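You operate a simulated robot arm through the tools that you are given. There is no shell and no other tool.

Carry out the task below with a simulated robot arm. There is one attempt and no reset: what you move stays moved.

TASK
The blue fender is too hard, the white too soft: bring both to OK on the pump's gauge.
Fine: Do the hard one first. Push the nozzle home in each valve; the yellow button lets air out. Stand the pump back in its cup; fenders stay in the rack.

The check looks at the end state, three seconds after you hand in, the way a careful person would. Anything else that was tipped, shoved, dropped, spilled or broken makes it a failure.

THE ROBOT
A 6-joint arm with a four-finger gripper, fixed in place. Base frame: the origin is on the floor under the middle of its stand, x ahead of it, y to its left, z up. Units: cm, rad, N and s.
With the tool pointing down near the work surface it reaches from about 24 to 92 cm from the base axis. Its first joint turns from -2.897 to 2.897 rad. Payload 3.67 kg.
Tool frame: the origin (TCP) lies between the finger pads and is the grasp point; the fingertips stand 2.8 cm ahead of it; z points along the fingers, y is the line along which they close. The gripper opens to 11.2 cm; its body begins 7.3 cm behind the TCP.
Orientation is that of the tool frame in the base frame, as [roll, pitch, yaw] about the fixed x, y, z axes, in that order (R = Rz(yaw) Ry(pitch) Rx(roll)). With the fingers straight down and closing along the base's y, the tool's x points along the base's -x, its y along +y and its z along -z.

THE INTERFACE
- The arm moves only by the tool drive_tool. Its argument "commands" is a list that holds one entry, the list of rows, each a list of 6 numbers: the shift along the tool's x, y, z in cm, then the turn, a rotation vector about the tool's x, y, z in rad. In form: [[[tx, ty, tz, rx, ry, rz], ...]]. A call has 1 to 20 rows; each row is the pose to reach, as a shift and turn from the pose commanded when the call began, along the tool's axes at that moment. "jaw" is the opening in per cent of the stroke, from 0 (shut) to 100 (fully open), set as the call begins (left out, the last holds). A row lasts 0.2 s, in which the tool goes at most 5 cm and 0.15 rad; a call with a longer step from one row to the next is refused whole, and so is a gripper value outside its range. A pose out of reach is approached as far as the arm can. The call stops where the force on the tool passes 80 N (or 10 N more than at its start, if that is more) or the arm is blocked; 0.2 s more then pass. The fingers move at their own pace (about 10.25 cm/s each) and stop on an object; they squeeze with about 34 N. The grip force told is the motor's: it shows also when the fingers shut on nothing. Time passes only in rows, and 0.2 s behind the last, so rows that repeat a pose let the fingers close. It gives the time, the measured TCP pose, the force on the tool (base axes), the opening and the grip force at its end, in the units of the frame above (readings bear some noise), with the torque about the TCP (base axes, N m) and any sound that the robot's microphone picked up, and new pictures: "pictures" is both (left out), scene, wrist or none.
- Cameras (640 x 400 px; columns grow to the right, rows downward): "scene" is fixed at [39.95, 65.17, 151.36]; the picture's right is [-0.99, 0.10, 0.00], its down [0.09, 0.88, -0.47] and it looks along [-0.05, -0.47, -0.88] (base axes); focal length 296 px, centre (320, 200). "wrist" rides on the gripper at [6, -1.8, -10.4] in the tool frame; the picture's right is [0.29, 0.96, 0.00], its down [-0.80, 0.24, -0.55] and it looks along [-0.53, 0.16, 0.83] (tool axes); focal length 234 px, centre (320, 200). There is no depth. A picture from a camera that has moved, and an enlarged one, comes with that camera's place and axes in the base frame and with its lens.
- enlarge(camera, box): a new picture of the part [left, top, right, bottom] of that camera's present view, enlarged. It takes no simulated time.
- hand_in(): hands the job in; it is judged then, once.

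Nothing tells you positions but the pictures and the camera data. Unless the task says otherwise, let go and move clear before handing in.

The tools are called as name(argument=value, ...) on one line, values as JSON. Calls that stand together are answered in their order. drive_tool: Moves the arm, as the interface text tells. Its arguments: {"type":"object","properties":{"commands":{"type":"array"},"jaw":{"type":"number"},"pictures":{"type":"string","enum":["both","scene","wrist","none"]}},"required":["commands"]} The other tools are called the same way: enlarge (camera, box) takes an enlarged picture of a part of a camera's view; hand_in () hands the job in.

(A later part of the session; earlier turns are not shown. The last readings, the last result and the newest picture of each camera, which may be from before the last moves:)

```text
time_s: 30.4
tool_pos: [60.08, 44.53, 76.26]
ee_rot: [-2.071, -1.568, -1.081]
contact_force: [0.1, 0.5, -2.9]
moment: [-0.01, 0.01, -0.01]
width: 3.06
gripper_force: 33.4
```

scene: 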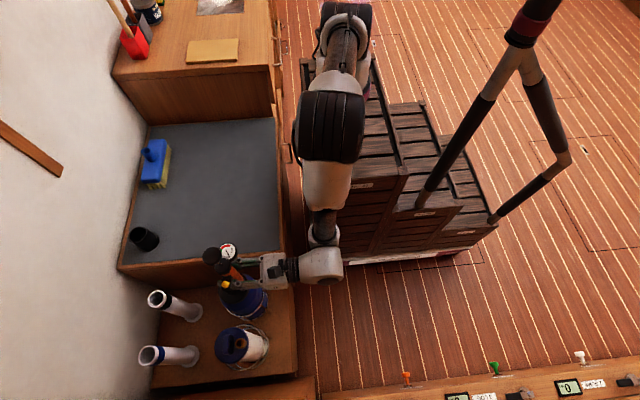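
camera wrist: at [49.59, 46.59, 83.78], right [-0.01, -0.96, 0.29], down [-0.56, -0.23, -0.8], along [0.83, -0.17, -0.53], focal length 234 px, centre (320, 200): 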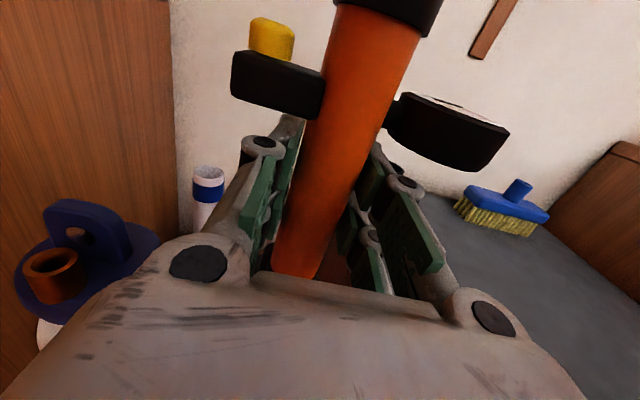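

drive_tool(commands=[[[-0.15, 0, 0, 0, 0, 0], [-0.3, 0, 0, 0, 0, 0], [-0.45, 0, 0, 0, 0, 0], [-0.6, 0, 0, 0, 0, 0], [-0.6, 0, 0, 0, 0, 0]]], pictures="both")

enlarge(camera="scene", box=[205, 245, 285, 305])

```text
time_s: 31.6
tool_pos: [60.05, 44.44, 75.67]
ee_rot: [0.98, -1.571, 2.151]
contact_force: [-0.3, 0.0, -2.1]
moment: [-0.03, 0.0, 0.01]
width: 3.07
gripper_force: 33.9
camera wrist: at [49.61, 46.48, 81.63], right [-0.01, -0.96, 0.29], down [-0.56, -0.23, -0.8], along [0.83, -0.17, -0.53], focal length 234 px, centre (320, 200)
```

scene: 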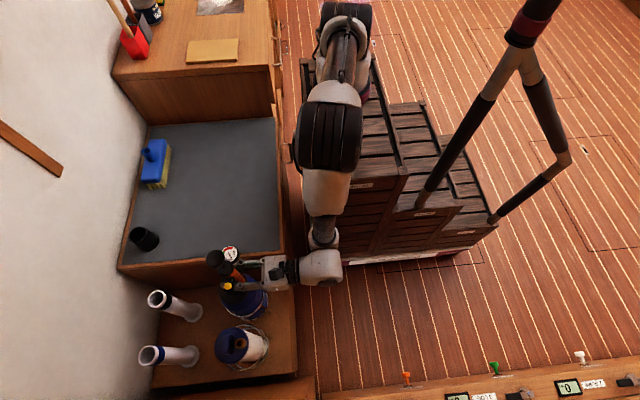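
wrist: 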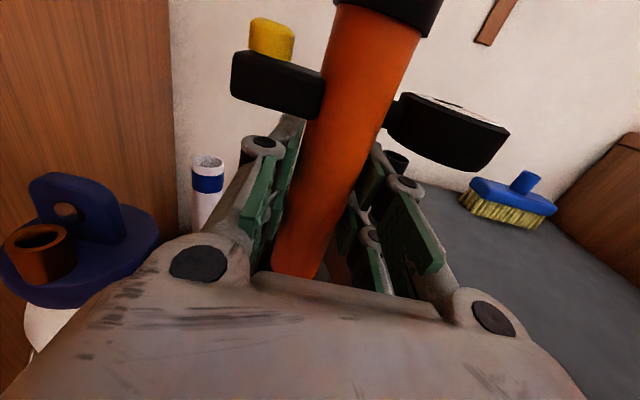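

```text
6.67 times, centred on (245, 275) of scene
camera zoom: at [39.95, 65.17, 151.36], right [-0.99, 0.1, 0.0], down [0.09, 0.88, -0.47], along [-0.05, -0.47, -0.88], focal length 1971 px, centre (820, -300)
```

zoom: 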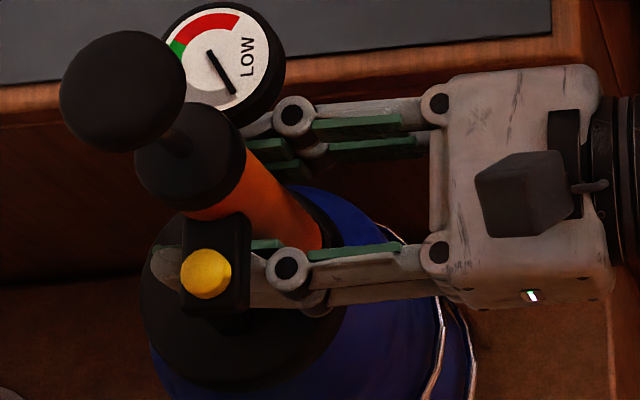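

The nozzle tip should now be about 1.5 cm below the valve's rim with no side load, which suggests it has entered the hole. I'll press on toward home.

drive_tool(commands=[[[-0.1, 0, 0, 0, 0, 0], [-0.2, 0, 0, 0, 0, 0], [-0.3, 0, 0, 0, 0, 0], [-0.4, 0, 0, 0, 0, 0], [-0.4, 0, 0, 0, 0, 0]]], pictures="none")

```text
time_s: 32.8
tool_pos: [59.98, 44.63, 75.25]
ee_rot: [-2.134, -1.569, -1.017]
contact_force: [0.2, 1.0, -3.0]
moment: [0.0, -0.03, 0.0]
width: 3.08
gripper_force: 33.6
```

drive_tool(commands=[[[-0.1, 0, 0, 0, 0, 0], [-0.2, 0, 0, 0, 0, 0], [-0.3, 0, 0, 0, 0, 0], [-0.3, 0, 0, 0, 0, 0]]], pictures="none")

```text
time_s: 33.8
tool_pos: [59.93, 44.55, 75.14]
ee_rot: [-0.843, -1.567, -2.31]
contact_force: [-3.3, -4.2, 28.5]
moment: [-0.65, 0.39, -0.07]
width: 3.08
gripper_force: 34.1
```

I have contact at z≈75.15 with about 28 N upward, close to where I expected the collar to land. I'll check the gauge.

enlarge(camera="scene", box=[205, 240, 285, 300])

enlarge(camera="scene", box=[215, 240, 247, 260])

```text
6.67 times, centred on (245, 270) of scene
camera zoom: at [39.95, 65.17, 151.36], right [-0.99, 0.1, 0.0], down [0.09, 0.88, -0.47], along [-0.05, -0.47, -0.88], focal length 1971 px, centre (820, -267)
```

zoom: 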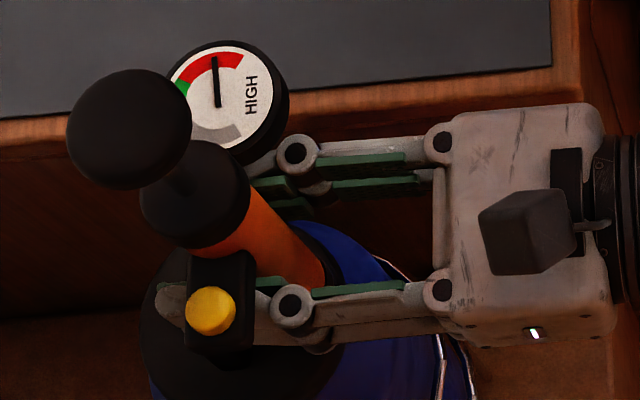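

```text
16.00 times, centred on (231, 250) of scene
camera zoom: at [39.95, 65.17, 151.36], right [-0.99, 0.1, 0.0], down [0.09, 0.88, -0.47], along [-0.05, -0.47, -0.88], focal length 4730 px, centre (1744, -600)
```

zoom: 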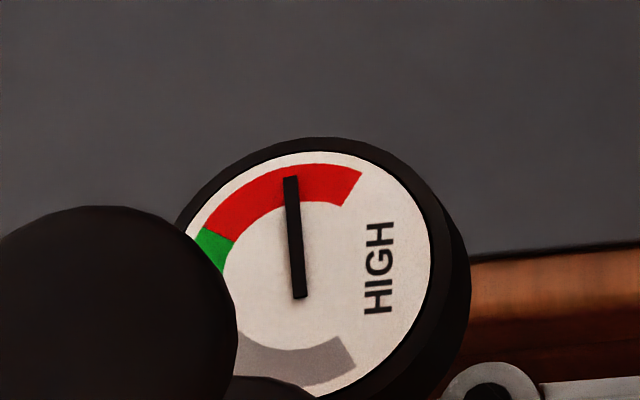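

The gauge jumped to HIGH, so the nozzle is connected to the blue fender. I'll press a touch further to make sure it's fully home.

drive_tool(commands=[[[-0.05, 0, 0, 0, 0, 0], [-0.1, 0, 0, 0, 0, 0], [-0.1, 0, 0, 0, 0, 0]]], pictures="none")

```text
time_s: 34.6
tool_pos: [59.93, 44.55, 74.91]
ee_rot: [-1.334, -1.569, -1.82]
contact_force: [0.4, 0.4, 28.1]
moment: [0.39, -0.2, -0.02]
width: 3.08
gripper_force: 33.8
```

The force stayed at 28 N while it slid down 0.2 cm, so it's a push-fit and not home yet. I'll continue.

drive_tool(commands=[[[-0.08, 0, 0, 0, 0, 0], [-0.16, 0, 0, 0, 0, 0], [-0.24, 0, 0, 0, 0, 0], [-0.24, 0, 0, 0, 0, 0]]], pictures="none")

```text
time_s: 35.6
tool_pos: [59.96, 44.36, 74.63]
ee_rot: [-1.728, -1.569, -1.423]
contact_force: [1.0, 1.2, 25.6]
moment: [0.42, -0.24, -0.06]
width: 3.06
gripper_force: 33.9
```

The force is steady at about 26 N, so it's either sliding into the valve or slipping in my grip. I'll compare the pump's position against the fingers.

drive_tool(commands=[[[-0.24, 0, 0, 0, 0, 0]]], pictures="both")

enlarge(camera="wrist", box=[220, 0, 460, 150])

enlarge(camera="scene", box=[205, 240, 285, 300])

```text
time_s: 36.0
tool_pos: [59.95, 44.43, 74.49]
ee_rot: [-1.227, -1.569, -1.926]
contact_force: [0.6, -0.4, 30.8]
moment: [-0.58, -0.12, -0.01]
width: 3.08
gripper_force: 34.1
camera wrist: at [49.58, 46.46, 80.42], right [-0.01, -0.96, 0.29], down [-0.56, -0.23, -0.8], along [0.83, -0.17, -0.53], focal length 234 px, centre (320, 200)
```

scene: 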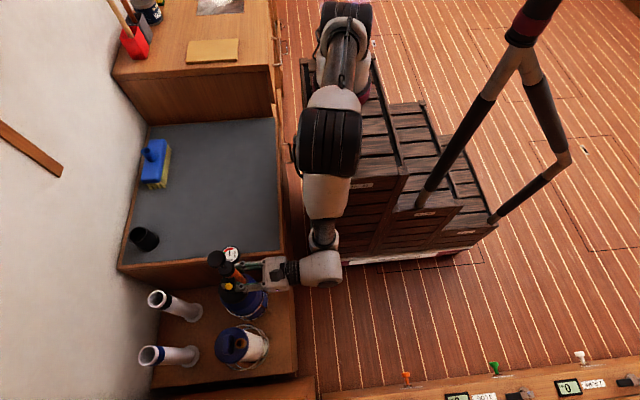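
wrist: 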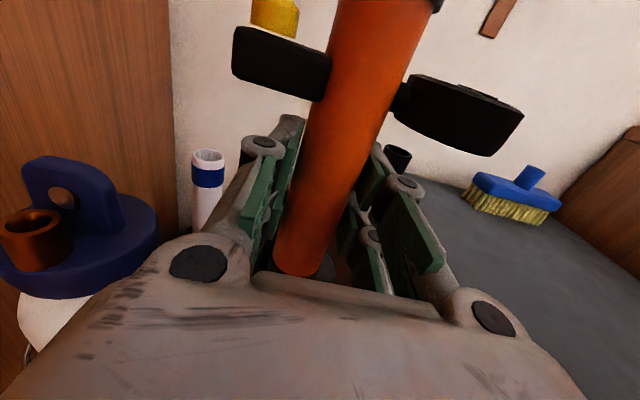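

```text
2.67 times, centred on (340, 75) of wrist
camera zoom: at [49.58, 46.46, 80.42], right [-0.01, -0.96, 0.29], down [-0.56, -0.23, -0.8], along [0.83, -0.17, -0.53], focal length 624 px, centre (267, 533)
```

zoom: 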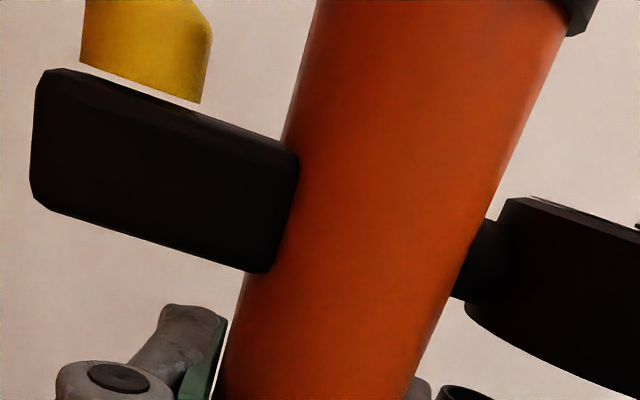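

```text
6.67 times, centred on (245, 270) of scene
camera zoom: at [39.95, 65.17, 151.36], right [-0.99, 0.1, 0.0], down [0.09, 0.88, -0.47], along [-0.05, -0.47, -0.88], focal length 1971 px, centre (820, -267)
```

zoom: 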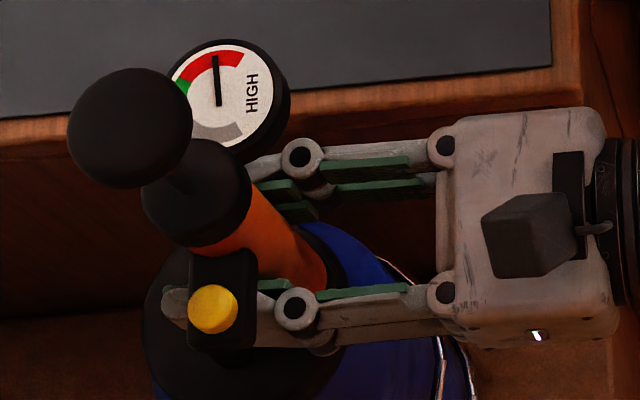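

The pump slid up in my fingers while the pump itself didn't move, so the nozzle is against its hard stop with the gauge at HIGH. I'll relax the downward push and open the fingers slightly as a cage, to see whether the pump stands by itself in the valve.

drive_tool(commands=[[[0.1, 0, 0, 0, 0, 0], [0.2, 0, 0, 0, 0, 0], [0.25, 0, 0, 0, 0, 0]]], pictures="none")

drive_tool(commands=[[[0, 0, 0, 0, 0, 0], [0, 0, 0, 0, 0, 0], [0, 0, 0, 0, 0, 0]]], jaw=36, pictures="both")

enlarge(camera="scene", box=[205, 240, 285, 300])

```text
time_s: 36.8
tool_pos: [60.03, 44.47, 74.4]
ee_rot: [2.701, -1.564, 0.428]
contact_force: [0.9, 0.5, -6.4]
moment: [0.12, -0.14, 0.03]
width: 3.06
gripper_force: 33.8
```

```text
time_s: 37.6
tool_pos: [60.0, 44.54, 74.7]
ee_rot: [-2.132, -1.568, -1.023]
contact_force: [0.6, 0.8, 0.7]
moment: [0.0, 0.03, 0.0]
width: 4.05
gripper_force: 0.0
camera wrist: at [49.61, 46.51, 80.6], right [-0.01, -0.96, 0.29], down [-0.56, -0.23, -0.8], along [0.83, -0.17, -0.53], focal length 234 px, centre (320, 200)
```

scene: 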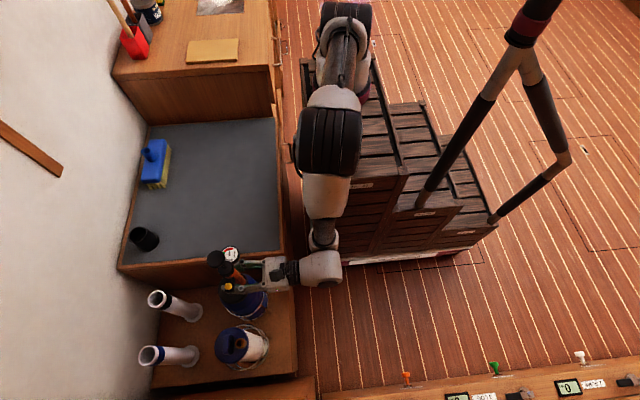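
wrist: 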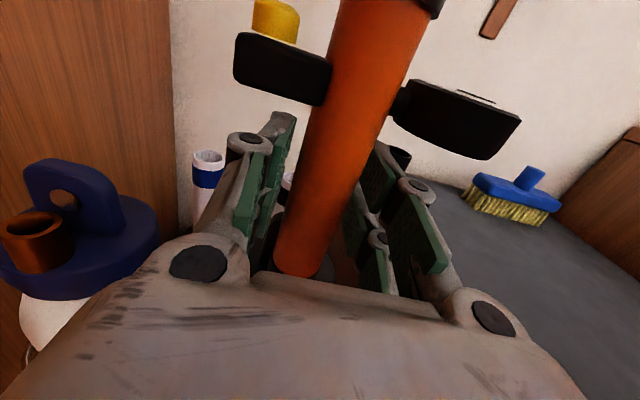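

```text
6.67 times, centred on (245, 270) of scene
camera zoom: at [39.95, 65.17, 151.36], right [-0.99, 0.1, 0.0], down [0.09, 0.88, -0.47], along [-0.05, -0.47, -0.88], focal length 1971 px, centre (820, -267)
```

zoom: 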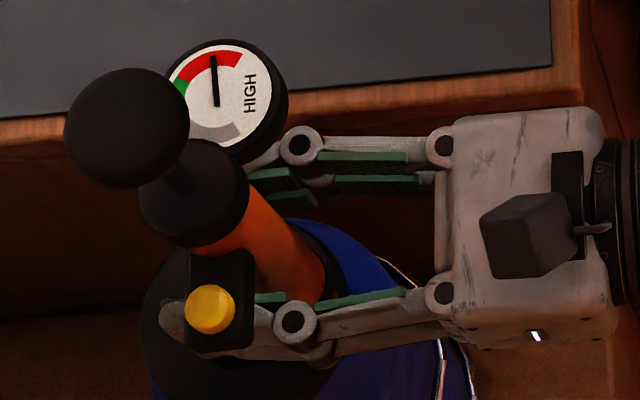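

The pump stands upright in the valve without support. I'll open wider, wait a moment to confirm it stays, then back straight out.

drive_tool(commands=[[[0, 0, 0, 0, 0, 0], [0, 0, 0, 0, 0, 0], [0, 0, 0, 0, 0, 0], [0, 0, 0, 0, 0, 0], [0, 0, 0, 0, 0, 0]]], jaw=62, pictures="none")

enlarge(camera="scene", box=[205, 240, 285, 300])

```text
time_s: 38.8
tool_pos: [60.04, 44.48, 74.56]
ee_rot: [-2.087, -1.569, -1.069]
contact_force: [0.0, 0.6, 0.4]
moment: [-0.02, 0.02, 0.02]
width: 6.96
gripper_force: 0.1
```

```text
6.67 times, centred on (245, 270) of scene
camera zoom: at [39.95, 65.17, 151.36], right [-0.99, 0.1, 0.0], down [0.09, 0.88, -0.47], along [-0.05, -0.47, -0.88], focal length 1971 px, centre (820, -267)
```

zoom: 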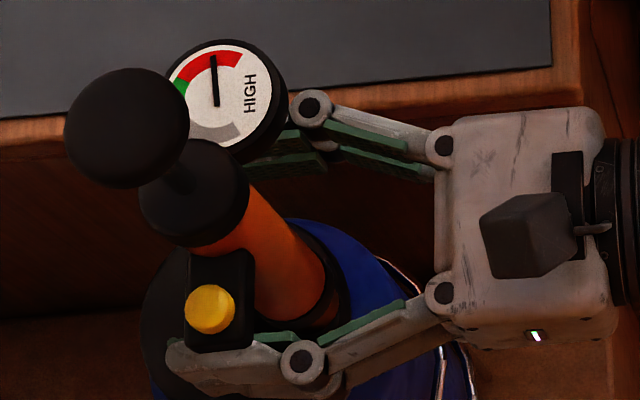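

The pump hasn't moved. I'll back straight out along −x.

drive_tool(commands=[[[0, 0, -1, 0, 0, 0], [0, 0, -2.5, 0, 0, 0], [0, 0, -4.5, 0, 0, 0], [0, 0, -6.5, 0, 0, 0], [0, 0, -9, 0, 0, 0], [0, 0, -12, 0, 0, 0], [0, 0, -14, 0, 0, 0], [0, 0, -14, 0, 0, 0]]], pictures="both")

enlarge(camera="scene", box=[190, 230, 290, 310])

enlarge(camera="wrist", box=[200, 0, 440, 260])

```text
time_s: 40.6
tool_pos: [45.96, 44.76, 74.68]
ee_rot: [-2.048, -1.569, -1.104]
contact_force: [-0.6, 0.2, -0.8]
moment: [-0.03, -0.01, -0.01]
width: 6.97
gripper_force: 0.0
camera wrist: at [35.57, 46.72, 80.68], right [-0.01, -0.96, 0.29], down [-0.56, -0.23, -0.8], along [0.83, -0.17, -0.53], focal length 234 px, centre (320, 200)
```

scene: 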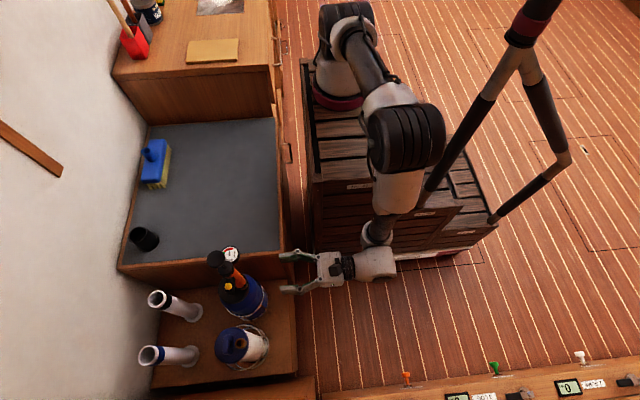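
wrist: 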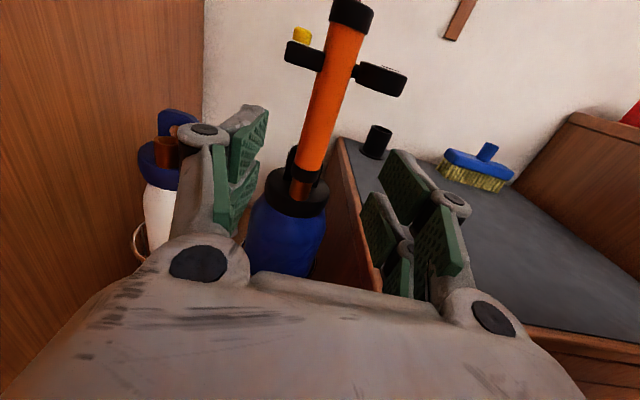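

```text
5.00 times, centred on (240, 270) of scene
camera zoom: at [39.95, 65.17, 151.36], right [-0.99, 0.1, 0.0], down [0.09, 0.88, -0.47], along [-0.05, -0.47, -0.88], focal length 1478 px, centre (720, -150)
```

zoom: 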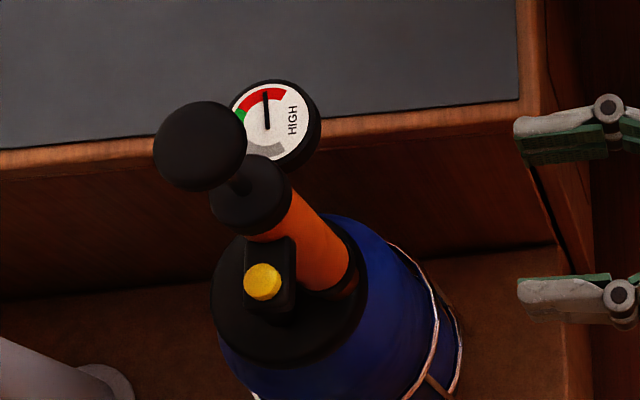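

```text
1.54 times, centred on (320, 130) of wrist
camera zoom: at [35.57, 46.72, 80.68], right [-0.01, -0.96, 0.29], down [-0.56, -0.23, -0.8], along [0.83, -0.17, -0.53], focal length 360 px, centre (320, 308)
```

zoom: 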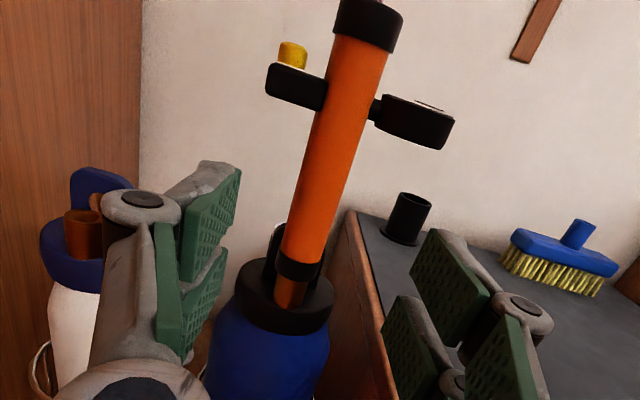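

The pump stands firmly in the valve, and I put the button at about (59.8, 48.2, 81.5). I'll close the fingers, rise, and move over the button with the finger line offset to y≈49 so it clears the pump's head.

drive_tool(commands=[[[3, -1, 0, 0, 0, 0], [6, -2, 0, 0, 0, 0], [9, -3, 0, 0, 0, 0], [12, -4, 0, 0, 0, 0], [13.3, -4.4, 0, 0, 0, 0], [13.3, -4.4, 3, 0, 0, 0], [13.3, -4.4, 6, 0, 0, 0], [13.3, -4.4, 9, 0, 0, 0], [13.3, -4.4, 11.5, 0, 0, 0], [13.3, -4.4, 13, 0, 0, 0], [13.3, -4.4, 13, 0, 0, 0]]], jaw=0, pictures="both")

enlarge(camera="scene", box=[190, 230, 290, 310])

enlarge(camera="wrist", box=[220, 100, 480, 300])

```text
time_s: 43.0
tool_pos: [59.12, 48.97, 87.88]
ee_rot: [-2.371, -1.57, -0.78]
contact_force: [-0.7, 0.3, 1.1]
moment: [-0.02, 0.0, 0.0]
width: 0.01
gripper_force: 34.3
camera wrist: at [48.7, 50.92, 93.88], right [-0.01, -0.96, 0.29], down [-0.56, -0.23, -0.8], along [0.83, -0.17, -0.53], focal length 234 px, centre (320, 200)
```

scene: 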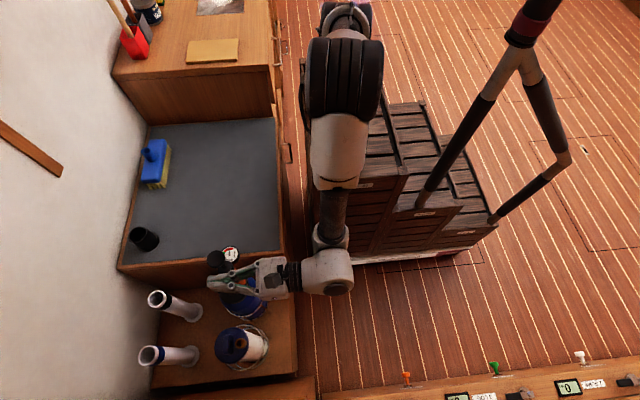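
wrist: 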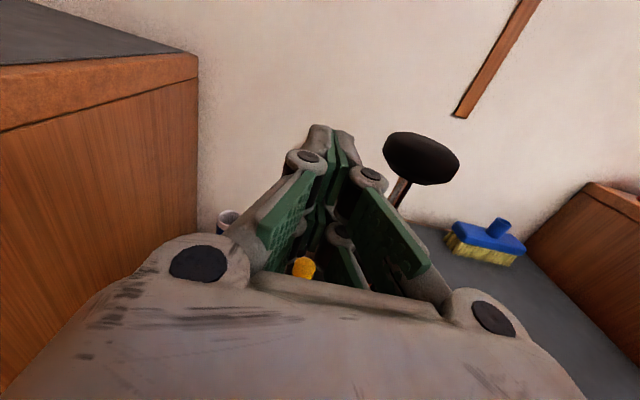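

```text
5.00 times, centred on (240, 270) of scene
camera zoom: at [39.95, 65.17, 151.36], right [-0.99, 0.1, 0.0], down [0.09, 0.88, -0.47], along [-0.05, -0.47, -0.88], focal length 1478 px, centre (720, -150)
```

zoom: 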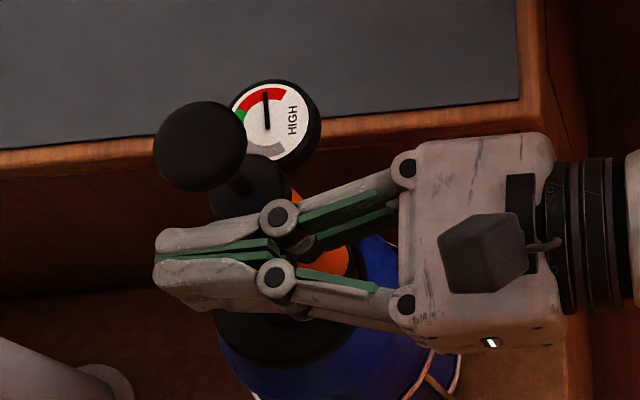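

```text
2.00 times, centred on (350, 200) of wrist
camera zoom: at [48.7, 50.92, 93.88], right [-0.01, -0.96, 0.29], down [-0.56, -0.23, -0.8], along [0.83, -0.17, -0.53], focal length 468 px, centre (260, 200)
```

zoom: 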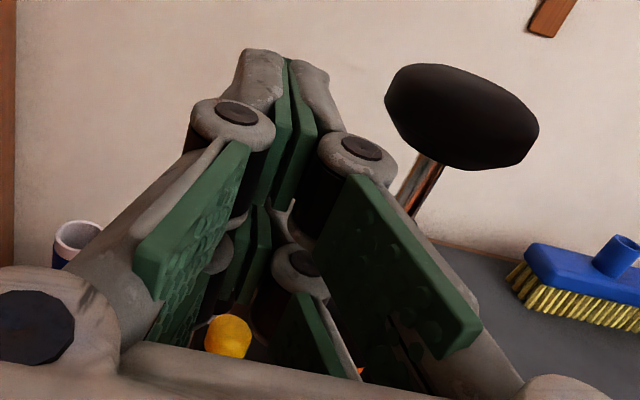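

I'm above the button now; through the finger gap it shows at about (59.5, 48.25), under the fingers' distal part. I'll descend to just above it.

drive_tool(commands=[[[-0.8, 0, 0, 0, 0, 0], [-1.6, 0, 0, 0, 0, 0], [-2.2, 0, 0, 0, 0, 0], [-2.6, 0, 0, 0, 0, 0], [-2.8, 0, 0, 0, 0, 0], [-2.8, 0, 0, 0, 0, 0]]], pictures="both")

enlarge(camera="scene", box=[190, 230, 290, 310])

enlarge(camera="wrist", box=[220, 100, 480, 300])

```text
time_s: 44.4
tool_pos: [59.12, 48.97, 85.16]
ee_rot: [-2.029, -1.569, -1.125]
contact_force: [0.4, 0.0, 0.4]
moment: [0.0, 0.02, 0.0]
width: 0.0
gripper_force: 34.1
camera wrist: at [48.67, 50.91, 91.17], right [-0.01, -0.96, 0.29], down [-0.56, -0.23, -0.8], along [0.83, -0.17, -0.53], focal length 234 px, centre (320, 200)
```

scene: 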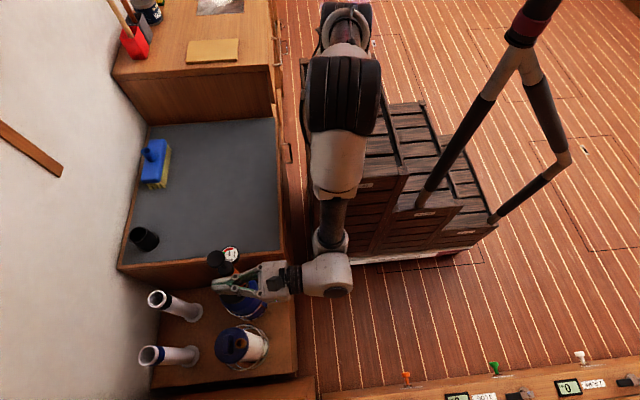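
wrist: 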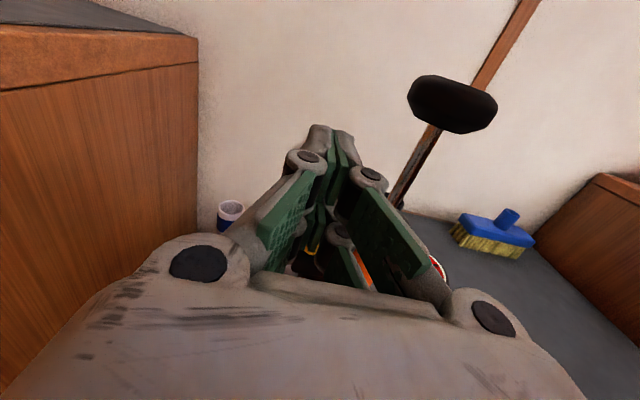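

```text
5.00 times, centred on (240, 270) of scene
camera zoom: at [39.95, 65.17, 151.36], right [-0.99, 0.1, 0.0], down [0.09, 0.88, -0.47], along [-0.05, -0.47, -0.88], focal length 1478 px, centre (720, -150)
```

zoom: 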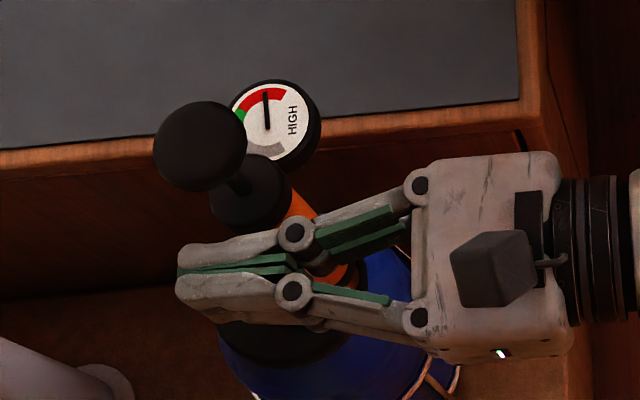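

```text
2.00 times, centred on (350, 200) of wrist
camera zoom: at [48.67, 50.91, 91.17], right [-0.01, -0.96, 0.29], down [-0.56, -0.23, -0.8], along [0.83, -0.17, -0.53], focal length 468 px, centre (260, 200)
```

zoom: 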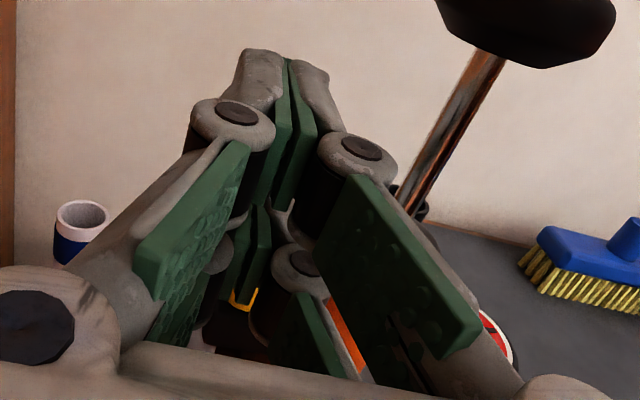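

The fingers are right above the button with no contact. I'll ease down in 1 mm steps.

drive_tool(commands=[[[-0.15, 0, 0, 0, 0, 0], [-0.3, 0, 0, 0, 0, 0], [-0.45, 0, 0, 0, 0, 0], [-0.6, 0, 0, 0, 0, 0]]], pictures="none")

```text
time_s: 45.4
tool_pos: [59.06, 48.96, 84.51]
ee_rot: [-2.081, -1.57, -1.074]
contact_force: [-0.3, 0.2, 0.2]
moment: [0.01, 0.0, 0.0]
width: 0.01
gripper_force: 33.9
```

drive_tool(commands=[[[-0.1, 0, 0, 0, 0, 0], [-0.2, 0, 0, 0, 0, 0], [-0.3, 0, 0, 0, 0, 0]]], pictures="none")

```text
time_s: 46.2
tool_pos: [58.96, 48.99, 84.26]
ee_rot: [-1.93, -1.57, -1.224]
contact_force: [-0.2, 0.5, -0.3]
moment: [-0.06, -0.01, 0.02]
width: 0.0
gripper_force: 34.0
```

drive_tool(commands=[[[-0.1, 0, 0, 0, 0, 0], [-0.2, 0, 0, 0, 0, 0]]], pictures="none")

```text
time_s: 46.8
tool_pos: [59.01, 48.96, 83.97]
ee_rot: [-1.941, -1.569, -1.213]
contact_force: [0.1, 0.3, -0.4]
moment: [-0.02, 0.0, 0.04]
width: 0.0
gripper_force: 34.0
```

drive_tool(commands=[[[-0.1, 0, 0, 0, 0, 0], [-0.2, 0, 0, 0, 0, 0]]], pictures="both")

enlarge(camera="scene", box=[190, 230, 290, 310])

enlarge(camera="wrist", box=[260, 200, 420, 300])

```text
time_s: 47.4
tool_pos: [59.04, 48.88, 84.03]
ee_rot: [-1.978, -1.57, -1.178]
contact_force: [0.2, 0.6, -0.4]
moment: [-0.02, 0.0, 0.03]
width: 0.02
gripper_force: 33.7
camera wrist: at [48.67, 50.96, 89.87], right [-0.01, -0.96, 0.29], down [-0.56, -0.23, -0.8], along [0.83, -0.17, -0.53], focal length 234 px, centre (320, 200)
```

scene: 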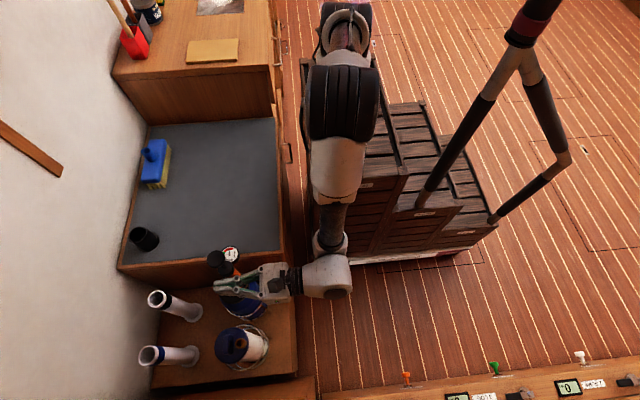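
wrist: 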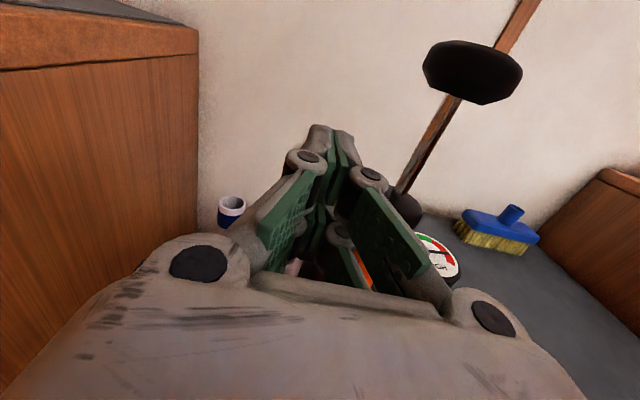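

```text
5.00 times, centred on (240, 270) of scene
camera zoom: at [39.95, 65.17, 151.36], right [-0.99, 0.1, 0.0], down [0.09, 0.88, -0.47], along [-0.05, -0.47, -0.88], focal length 1478 px, centre (720, -150)
```

zoom: 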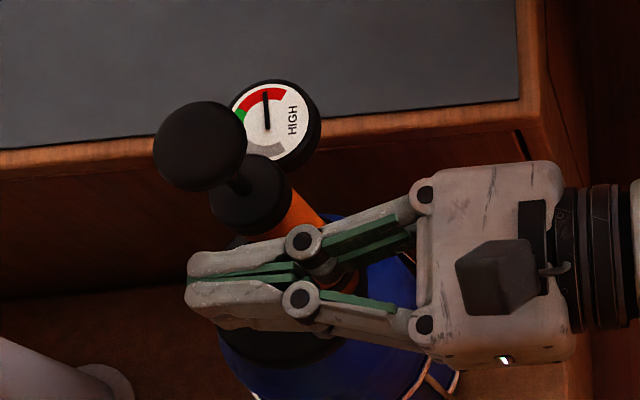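

```text
4.00 times, centred on (340, 250) of wrist
camera zoom: at [48.67, 50.96, 89.87], right [-0.01, -0.96, 0.29], down [-0.56, -0.23, -0.8], along [0.83, -0.17, -0.53], focal length 937 px, centre (240, 0)
```

zoom: 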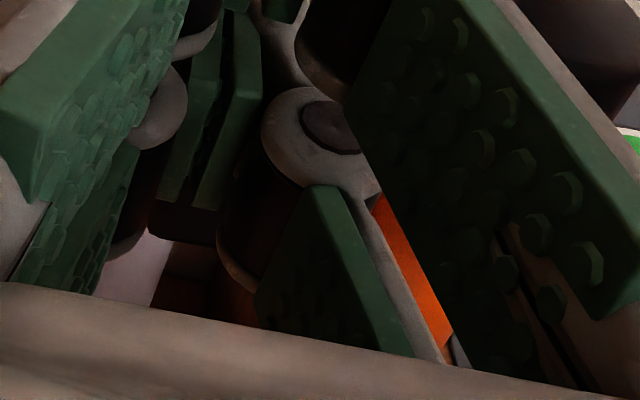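

No contact yet. I'll keep lowering in small steps.

drive_tool(commands=[[[-0.1, 0, 0, 0, 0, 0], [-0.2, 0, 0, 0, 0, 0]]], pictures="none")

```text
time_s: 48.0
tool_pos: [59.05, 49.11, 83.62]
ee_rot: [-1.781, -1.57, -1.371]
contact_force: [0.7, 0.8, 0.4]
moment: [0.04, -0.05, 0.03]
width: 0.0
gripper_force: 33.9
```

drive_tool(commands=[[[-0.1, 0, 0, 0, 0, 0], [-0.2, 0, 0, 0, 0, 0]]], pictures="none")

```text
time_s: 48.6
tool_pos: [59.02, 48.87, 83.36]
ee_rot: [-1.814, -1.569, -1.34]
contact_force: [1.1, 0.2, 2.4]
moment: [0.01, -0.04, 0.05]
width: 0.0
gripper_force: 34.4
heard: click
```

I heard a click and feel 2.4 N, so the button has started to move. I'll check the gauge.

enlarge(camera="scene", box=[215, 240, 247, 260])

enlarge(camera="scene", box=[190, 230, 290, 310])

```text
16.00 times, centred on (231, 250) of scene
camera zoom: at [39.95, 65.17, 151.36], right [-0.99, 0.1, 0.0], down [0.09, 0.88, -0.47], along [-0.05, -0.47, -0.88], focal length 4730 px, centre (1744, -600)
```

zoom: 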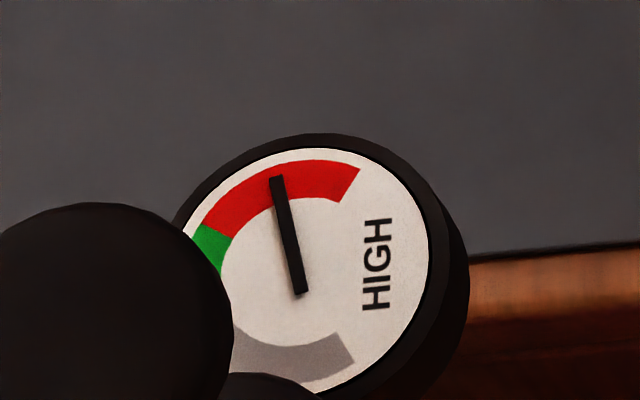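

```text
5.00 times, centred on (240, 270) of scene
camera zoom: at [39.95, 65.17, 151.36], right [-0.99, 0.1, 0.0], down [0.09, 0.88, -0.47], along [-0.05, -0.47, -0.88], focal length 1478 px, centre (720, -150)
```

zoom: 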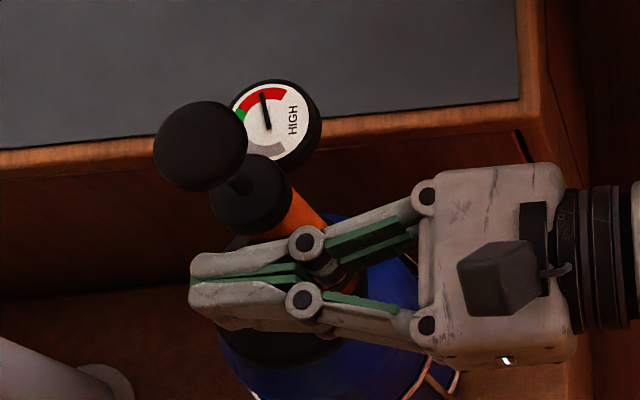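

The needle is dropping (from about 5° to 13° left of vertical), so the button is bleeding air. I'll hold briefly and watch the rate.

drive_tool(commands=[[[0, 0, 0, 0, 0, 0], [0, 0, 0, 0, 0, 0]]], pictures="none")

enlarge(camera="scene", box=[215, 240, 247, 260])

```text
time_s: 49.2
tool_pos: [59.15, 48.83, 83.47]
ee_rot: [-1.982, -1.57, -1.173]
contact_force: [-0.7, 0.8, 2.8]
moment: [-0.01, 0.0, -0.02]
width: 0.01
gripper_force: 33.5
```

```text
16.00 times, centred on (231, 250) of scene
camera zoom: at [39.95, 65.17, 151.36], right [-0.99, 0.1, 0.0], down [0.09, 0.88, -0.47], along [-0.05, -0.47, -0.88], focal length 4730 px, centre (1744, -600)
```

zoom: 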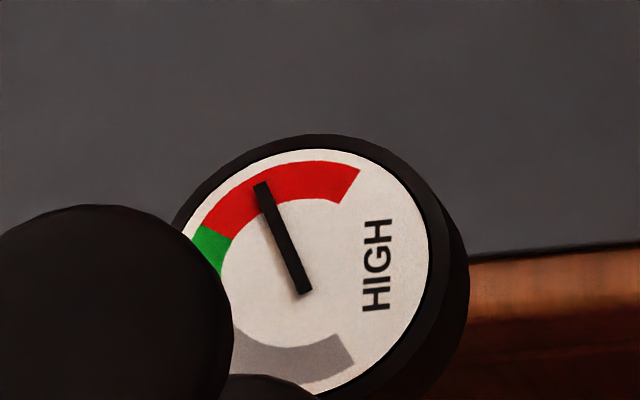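

It's falling at about 15° per second, and green starts around 54° left of vertical. I'll hold for another 1.2 s.

drive_tool(commands=[[[0, 0, 0, 0, 0, 0], [0, 0, 0, 0, 0, 0], [0, 0, 0, 0, 0, 0], [0, 0, 0, 0, 0, 0], [0, 0, 0, 0, 0, 0]]], pictures="none")

enlarge(camera="scene", box=[215, 240, 247, 260])

```text
time_s: 50.4
tool_pos: [59.03, 48.87, 83.35]
ee_rot: [-1.987, -1.569, -1.164]
contact_force: [-0.7, -0.1, 1.8]
moment: [0.01, 0.02, -0.02]
width: 0.0
gripper_force: 34.0
```

```text
16.00 times, centred on (231, 250) of scene
camera zoom: at [39.95, 65.17, 151.36], right [-0.99, 0.1, 0.0], down [0.09, 0.88, -0.47], along [-0.05, -0.47, -0.88], focal length 4730 px, centre (1744, -600)
```

zoom: 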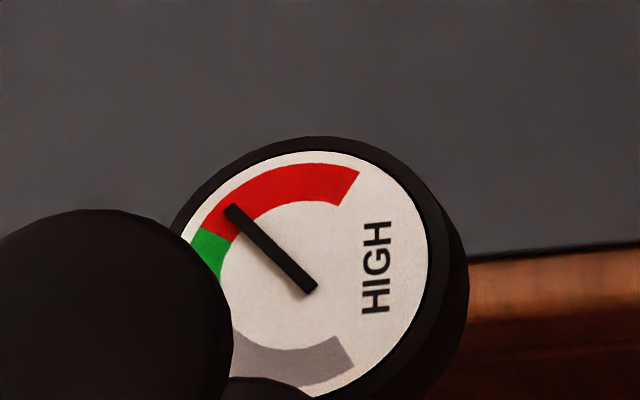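

The needle is at about 45° and nearing the green zone. I'll hold 0.8 s more.

drive_tool(commands=[[[0, 0, 0, 0, 0, 0], [0, 0, 0, 0, 0, 0], [0, 0, 0, 0, 0, 0]]], pictures="none")

enlarge(camera="scene", box=[215, 240, 247, 260])

enlarge(camera="wrist", box=[390, 210, 480, 290])

```text
time_s: 51.2
tool_pos: [59.11, 48.96, 83.54]
ee_rot: [-1.978, -1.569, -1.174]
contact_force: [0.3, -0.4, 2.2]
moment: [0.02, -0.02, -0.01]
width: 0.0
gripper_force: 34.1
```

```text
16.00 times, centred on (231, 250) of scene
camera zoom: at [39.95, 65.17, 151.36], right [-0.99, 0.1, 0.0], down [0.09, 0.88, -0.47], along [-0.05, -0.47, -0.88], focal length 4730 px, centre (1744, -600)
```

zoom: 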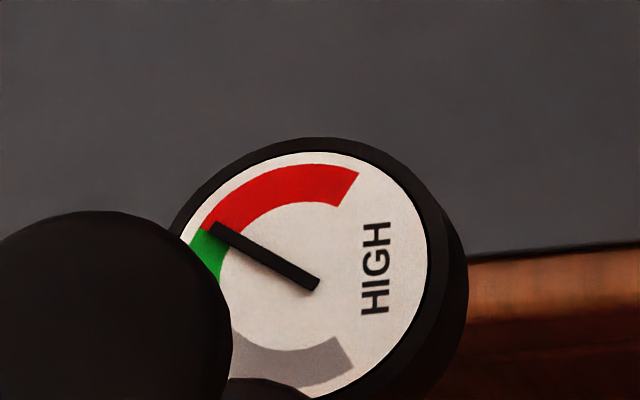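

```text
5.00 times, centred on (435, 250) of wrist
camera zoom: at [48.66, 50.92, 89.45], right [-0.01, -0.96, 0.29], down [-0.56, -0.23, -0.8], along [0.83, -0.17, -0.53], focal length 1171 px, centre (-255, -50)
```

zoom: 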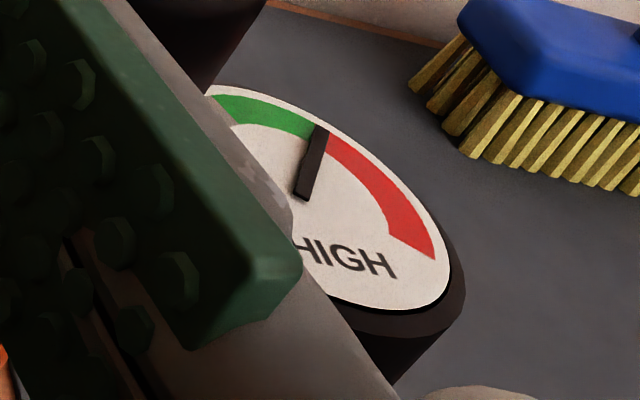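

The wrist camera also sees the gauge, and the needle is right on the red/green edge. I'll hold another 0.6 s.

drive_tool(commands=[[[0, 0, 0, 0, 0, 0], [0, 0, 0, 0, 0, 0]]], pictures="none")

enlarge(camera="scene", box=[215, 240, 247, 260])

enlarge(camera="wrist", box=[390, 210, 480, 290])

```text
time_s: 51.8
tool_pos: [59.1, 48.91, 83.5]
ee_rot: [-2.007, -1.57, -1.144]
contact_force: [-0.8, -0.3, 2.5]
moment: [0.01, -0.02, 0.0]
width: 0.01
gripper_force: 33.6
```

```text
16.00 times, centred on (231, 250) of scene
camera zoom: at [39.95, 65.17, 151.36], right [-0.99, 0.1, 0.0], down [0.09, 0.88, -0.47], along [-0.05, -0.47, -0.88], focal length 4730 px, centre (1744, -600)
```

zoom: 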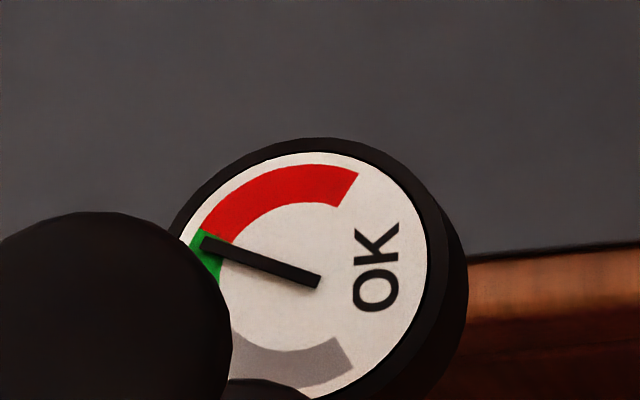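

```text
5.00 times, centred on (435, 250) of wrist
camera zoom: at [48.66, 50.92, 89.45], right [-0.01, -0.96, 0.29], down [-0.56, -0.23, -0.8], along [0.83, -0.17, -0.53], focal length 1171 px, centre (-255, -50)
```

zoom: 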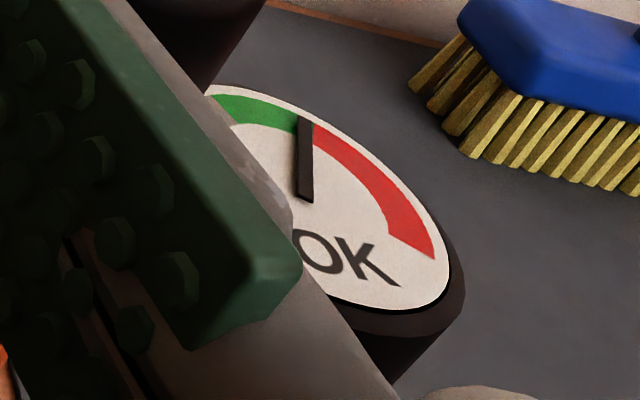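

It reads OK just inside green. I'll hold one beat more to move off the edge, then lift off.

drive_tool(commands=[[[0, 0, 0, 0, 0, 0], [0.3, 0, 0, 0, 0, 0], [0.8, 0, 0, 0, 0, 0], [1.5, 0, 0, 0, 0, 0], [3, 0, 0, 0, 0, 0]]], pictures="both")

enlarge(camera="scene", box=[210, 240, 250, 265])

enlarge(camera="wrist", box=[390, 190, 480, 290])

```text
time_s: 53.0
tool_pos: [59.13, 49.02, 86.31]
ee_rot: [-2.447, -1.569, -0.707]
contact_force: [-0.8, 0.2, 0.0]
moment: [-0.05, -0.02, 0.04]
width: 0.0
gripper_force: 34.4
camera wrist: at [48.69, 50.91, 92.42], right [-0.01, -0.96, 0.29], down [-0.56, -0.23, -0.8], along [0.83, -0.17, -0.53], focal length 234 px, centre (320, 200)
```

scene: 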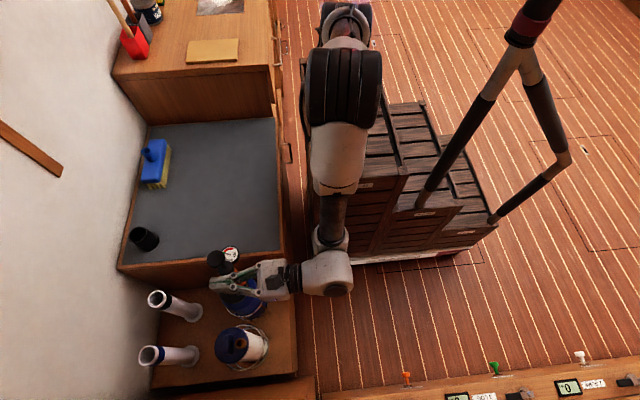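
wrist: 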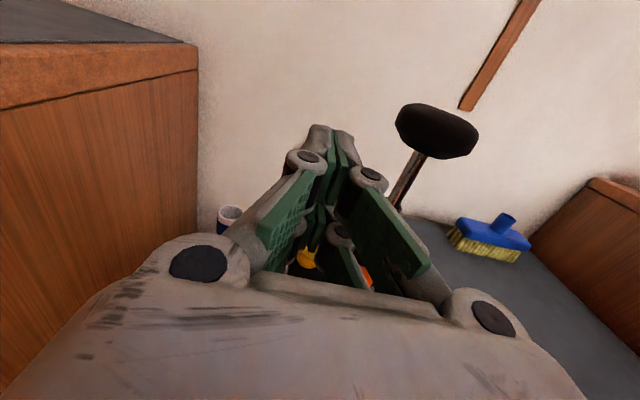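

```text
16.00 times, centred on (230, 252) of scene
camera zoom: at [39.95, 65.17, 151.36], right [-0.99, 0.1, 0.0], down [0.09, 0.88, -0.47], along [-0.05, -0.47, -0.88], focal length 4730 px, centre (1760, -640)
```

zoom: 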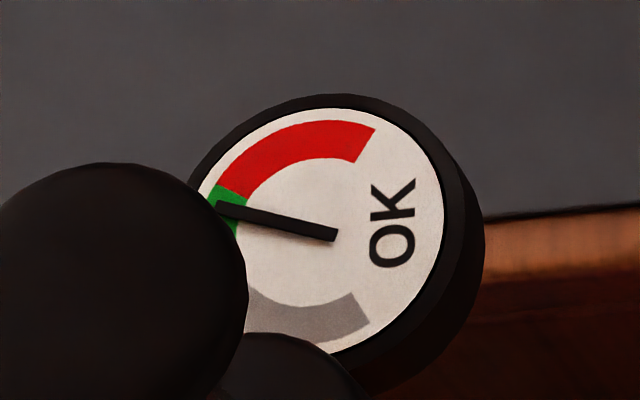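

```text
4.00 times, centred on (435, 240) of wrist
camera zoom: at [48.69, 50.91, 92.42], right [-0.01, -0.96, 0.29], down [-0.56, -0.23, -0.8], along [0.83, -0.17, -0.53], focal length 937 px, centre (-140, 40)
```

zoom: 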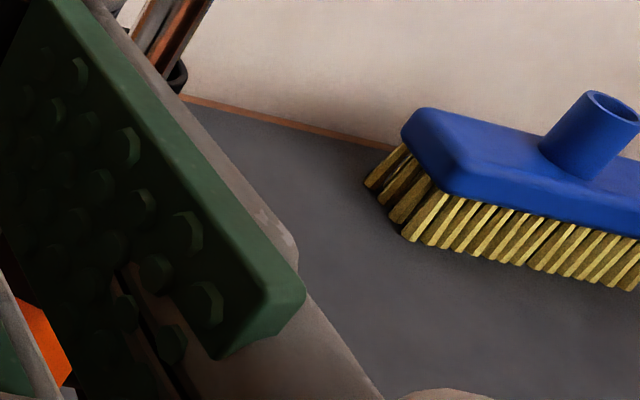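

It reads OK, but in the upper part of the green band, whose centre I estimate near 93°. A short second press will centre it better.

drive_tool(commands=[[[-1.5, 0, 0, 0, 0, 0], [-2.5, 0, 0, 0, 0, 0], [-3.0, 0, 0, 0, 0, 0], [-3.0, 0, 0, 0, 0, 0], [-3.0, 0, 0, 0, 0, 0], [-2.6, 0, 0, 0, 0, 0], [-1.5, 0, 0, 0, 0, 0], [0, 0, 0, 0, 0, 0], [1.5, 0, 0, 0, 0, 0]]], pictures="none")

enlarge(camera="scene", box=[210, 240, 250, 265])

enlarge(camera="scene", box=[190, 230, 290, 310])

```text
time_s: 55.0
tool_pos: [59.17, 48.88, 87.98]
ee_rot: [-2.264, -1.568, -0.888]
contact_force: [0.4, -0.4, -0.1]
moment: [0.0, -0.01, 0.02]
width: 0.01
gripper_force: 33.5
heard: click
```

```text
16.00 times, centred on (230, 252) of scene
camera zoom: at [39.95, 65.17, 151.36], right [-0.99, 0.1, 0.0], down [0.09, 0.88, -0.47], along [-0.05, -0.47, -0.88], focal length 4730 px, centre (1760, -640)
```

zoom: 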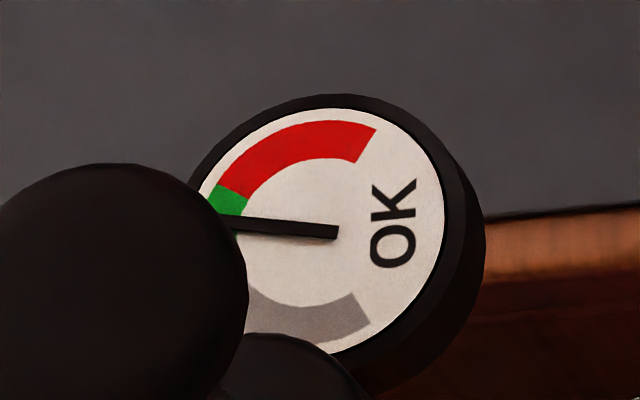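

```text
5.00 times, centred on (240, 270) of scene
camera zoom: at [39.95, 65.17, 151.36], right [-0.99, 0.1, 0.0], down [0.09, 0.88, -0.47], along [-0.05, -0.47, -0.88], focal length 1478 px, centre (720, -150)
```

zoom: 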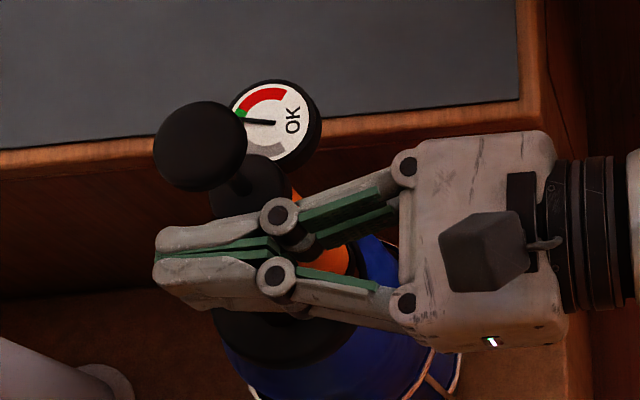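

The needle now sits mid-green and the blue fender is OK. I'll back away, drop to grip height, and return to the barrel with the jaw open.

drive_tool(commands=[[[0, 0, -3.5, 0, 0, 0], [0, 0, -7, 0, 0, 0], [0, 0, -10.5, 0, 0, 0], [0, 0, -14, 0, 0, 0], [-3.2, 1.1, -14, 0, 0, 0], [-6.4, 2.2, -14, 0, 0, 0], [-9.6, 3.3, -14, 0, 0, 0], [-12.7, 4.37, -14, 0, 0, 0], [-12.7, 4.37, -14, 0, 0, 0], [-12.7, 4.37, -14, 0, 0, 0]]], jaw=0, pictures="none")

drive_tool(commands=[[[0, 0, 0, 0, 0, 0], [0, 0, 0, 0, 0, 0], [0, 0, 0, 0, 0, 0]]], jaw=65, pictures="both")

enlarge(camera="scene", box=[190, 230, 290, 310])

```text
time_s: 57.2
tool_pos: [45.07, 44.8, 75.22]
ee_rot: [-2.122, -1.57, -1.031]
contact_force: [-0.4, -0.7, 0.1]
moment: [0.04, 0.02, -0.01]
width: 0.0
gripper_force: 33.8
```

```text
time_s: 58.0
tool_pos: [45.15, 44.65, 75.13]
ee_rot: [-2.079, -1.569, -1.076]
contact_force: [0.4, 0.5, -0.3]
moment: [-0.01, -0.04, -0.02]
width: 7.28
gripper_force: 0.1
camera wrist: at [34.74, 46.7, 81.26], right [-0.01, -0.96, 0.29], down [-0.56, -0.23, -0.8], along [0.83, -0.17, -0.53], focal length 234 px, centre (320, 200)
```

scene: 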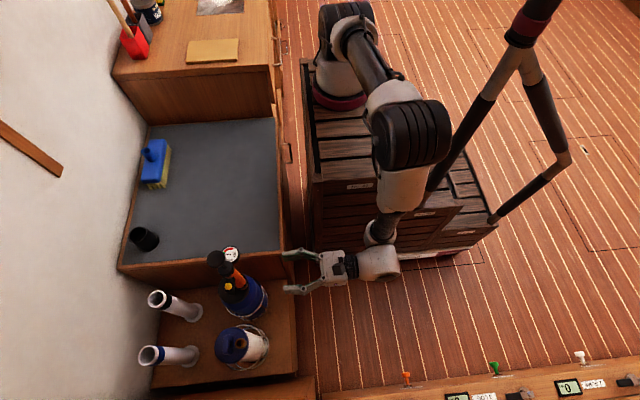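
wrist: 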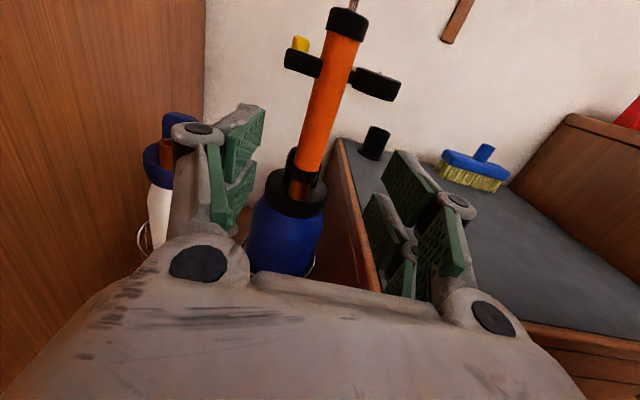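

```text
5.00 times, centred on (240, 270) of scene
camera zoom: at [39.95, 65.17, 151.36], right [-0.99, 0.1, 0.0], down [0.09, 0.88, -0.47], along [-0.05, -0.47, -0.88], focal length 1478 px, centre (720, -150)
```

zoom: 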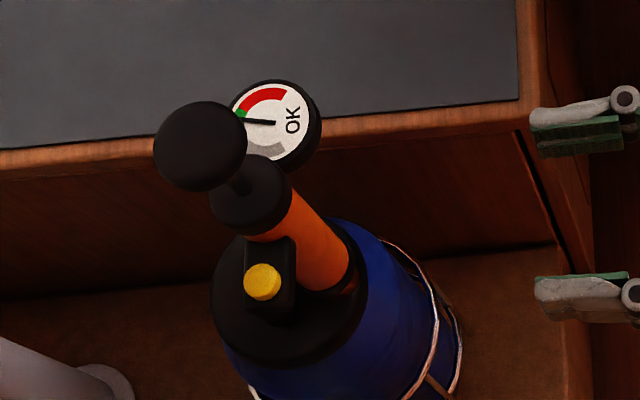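

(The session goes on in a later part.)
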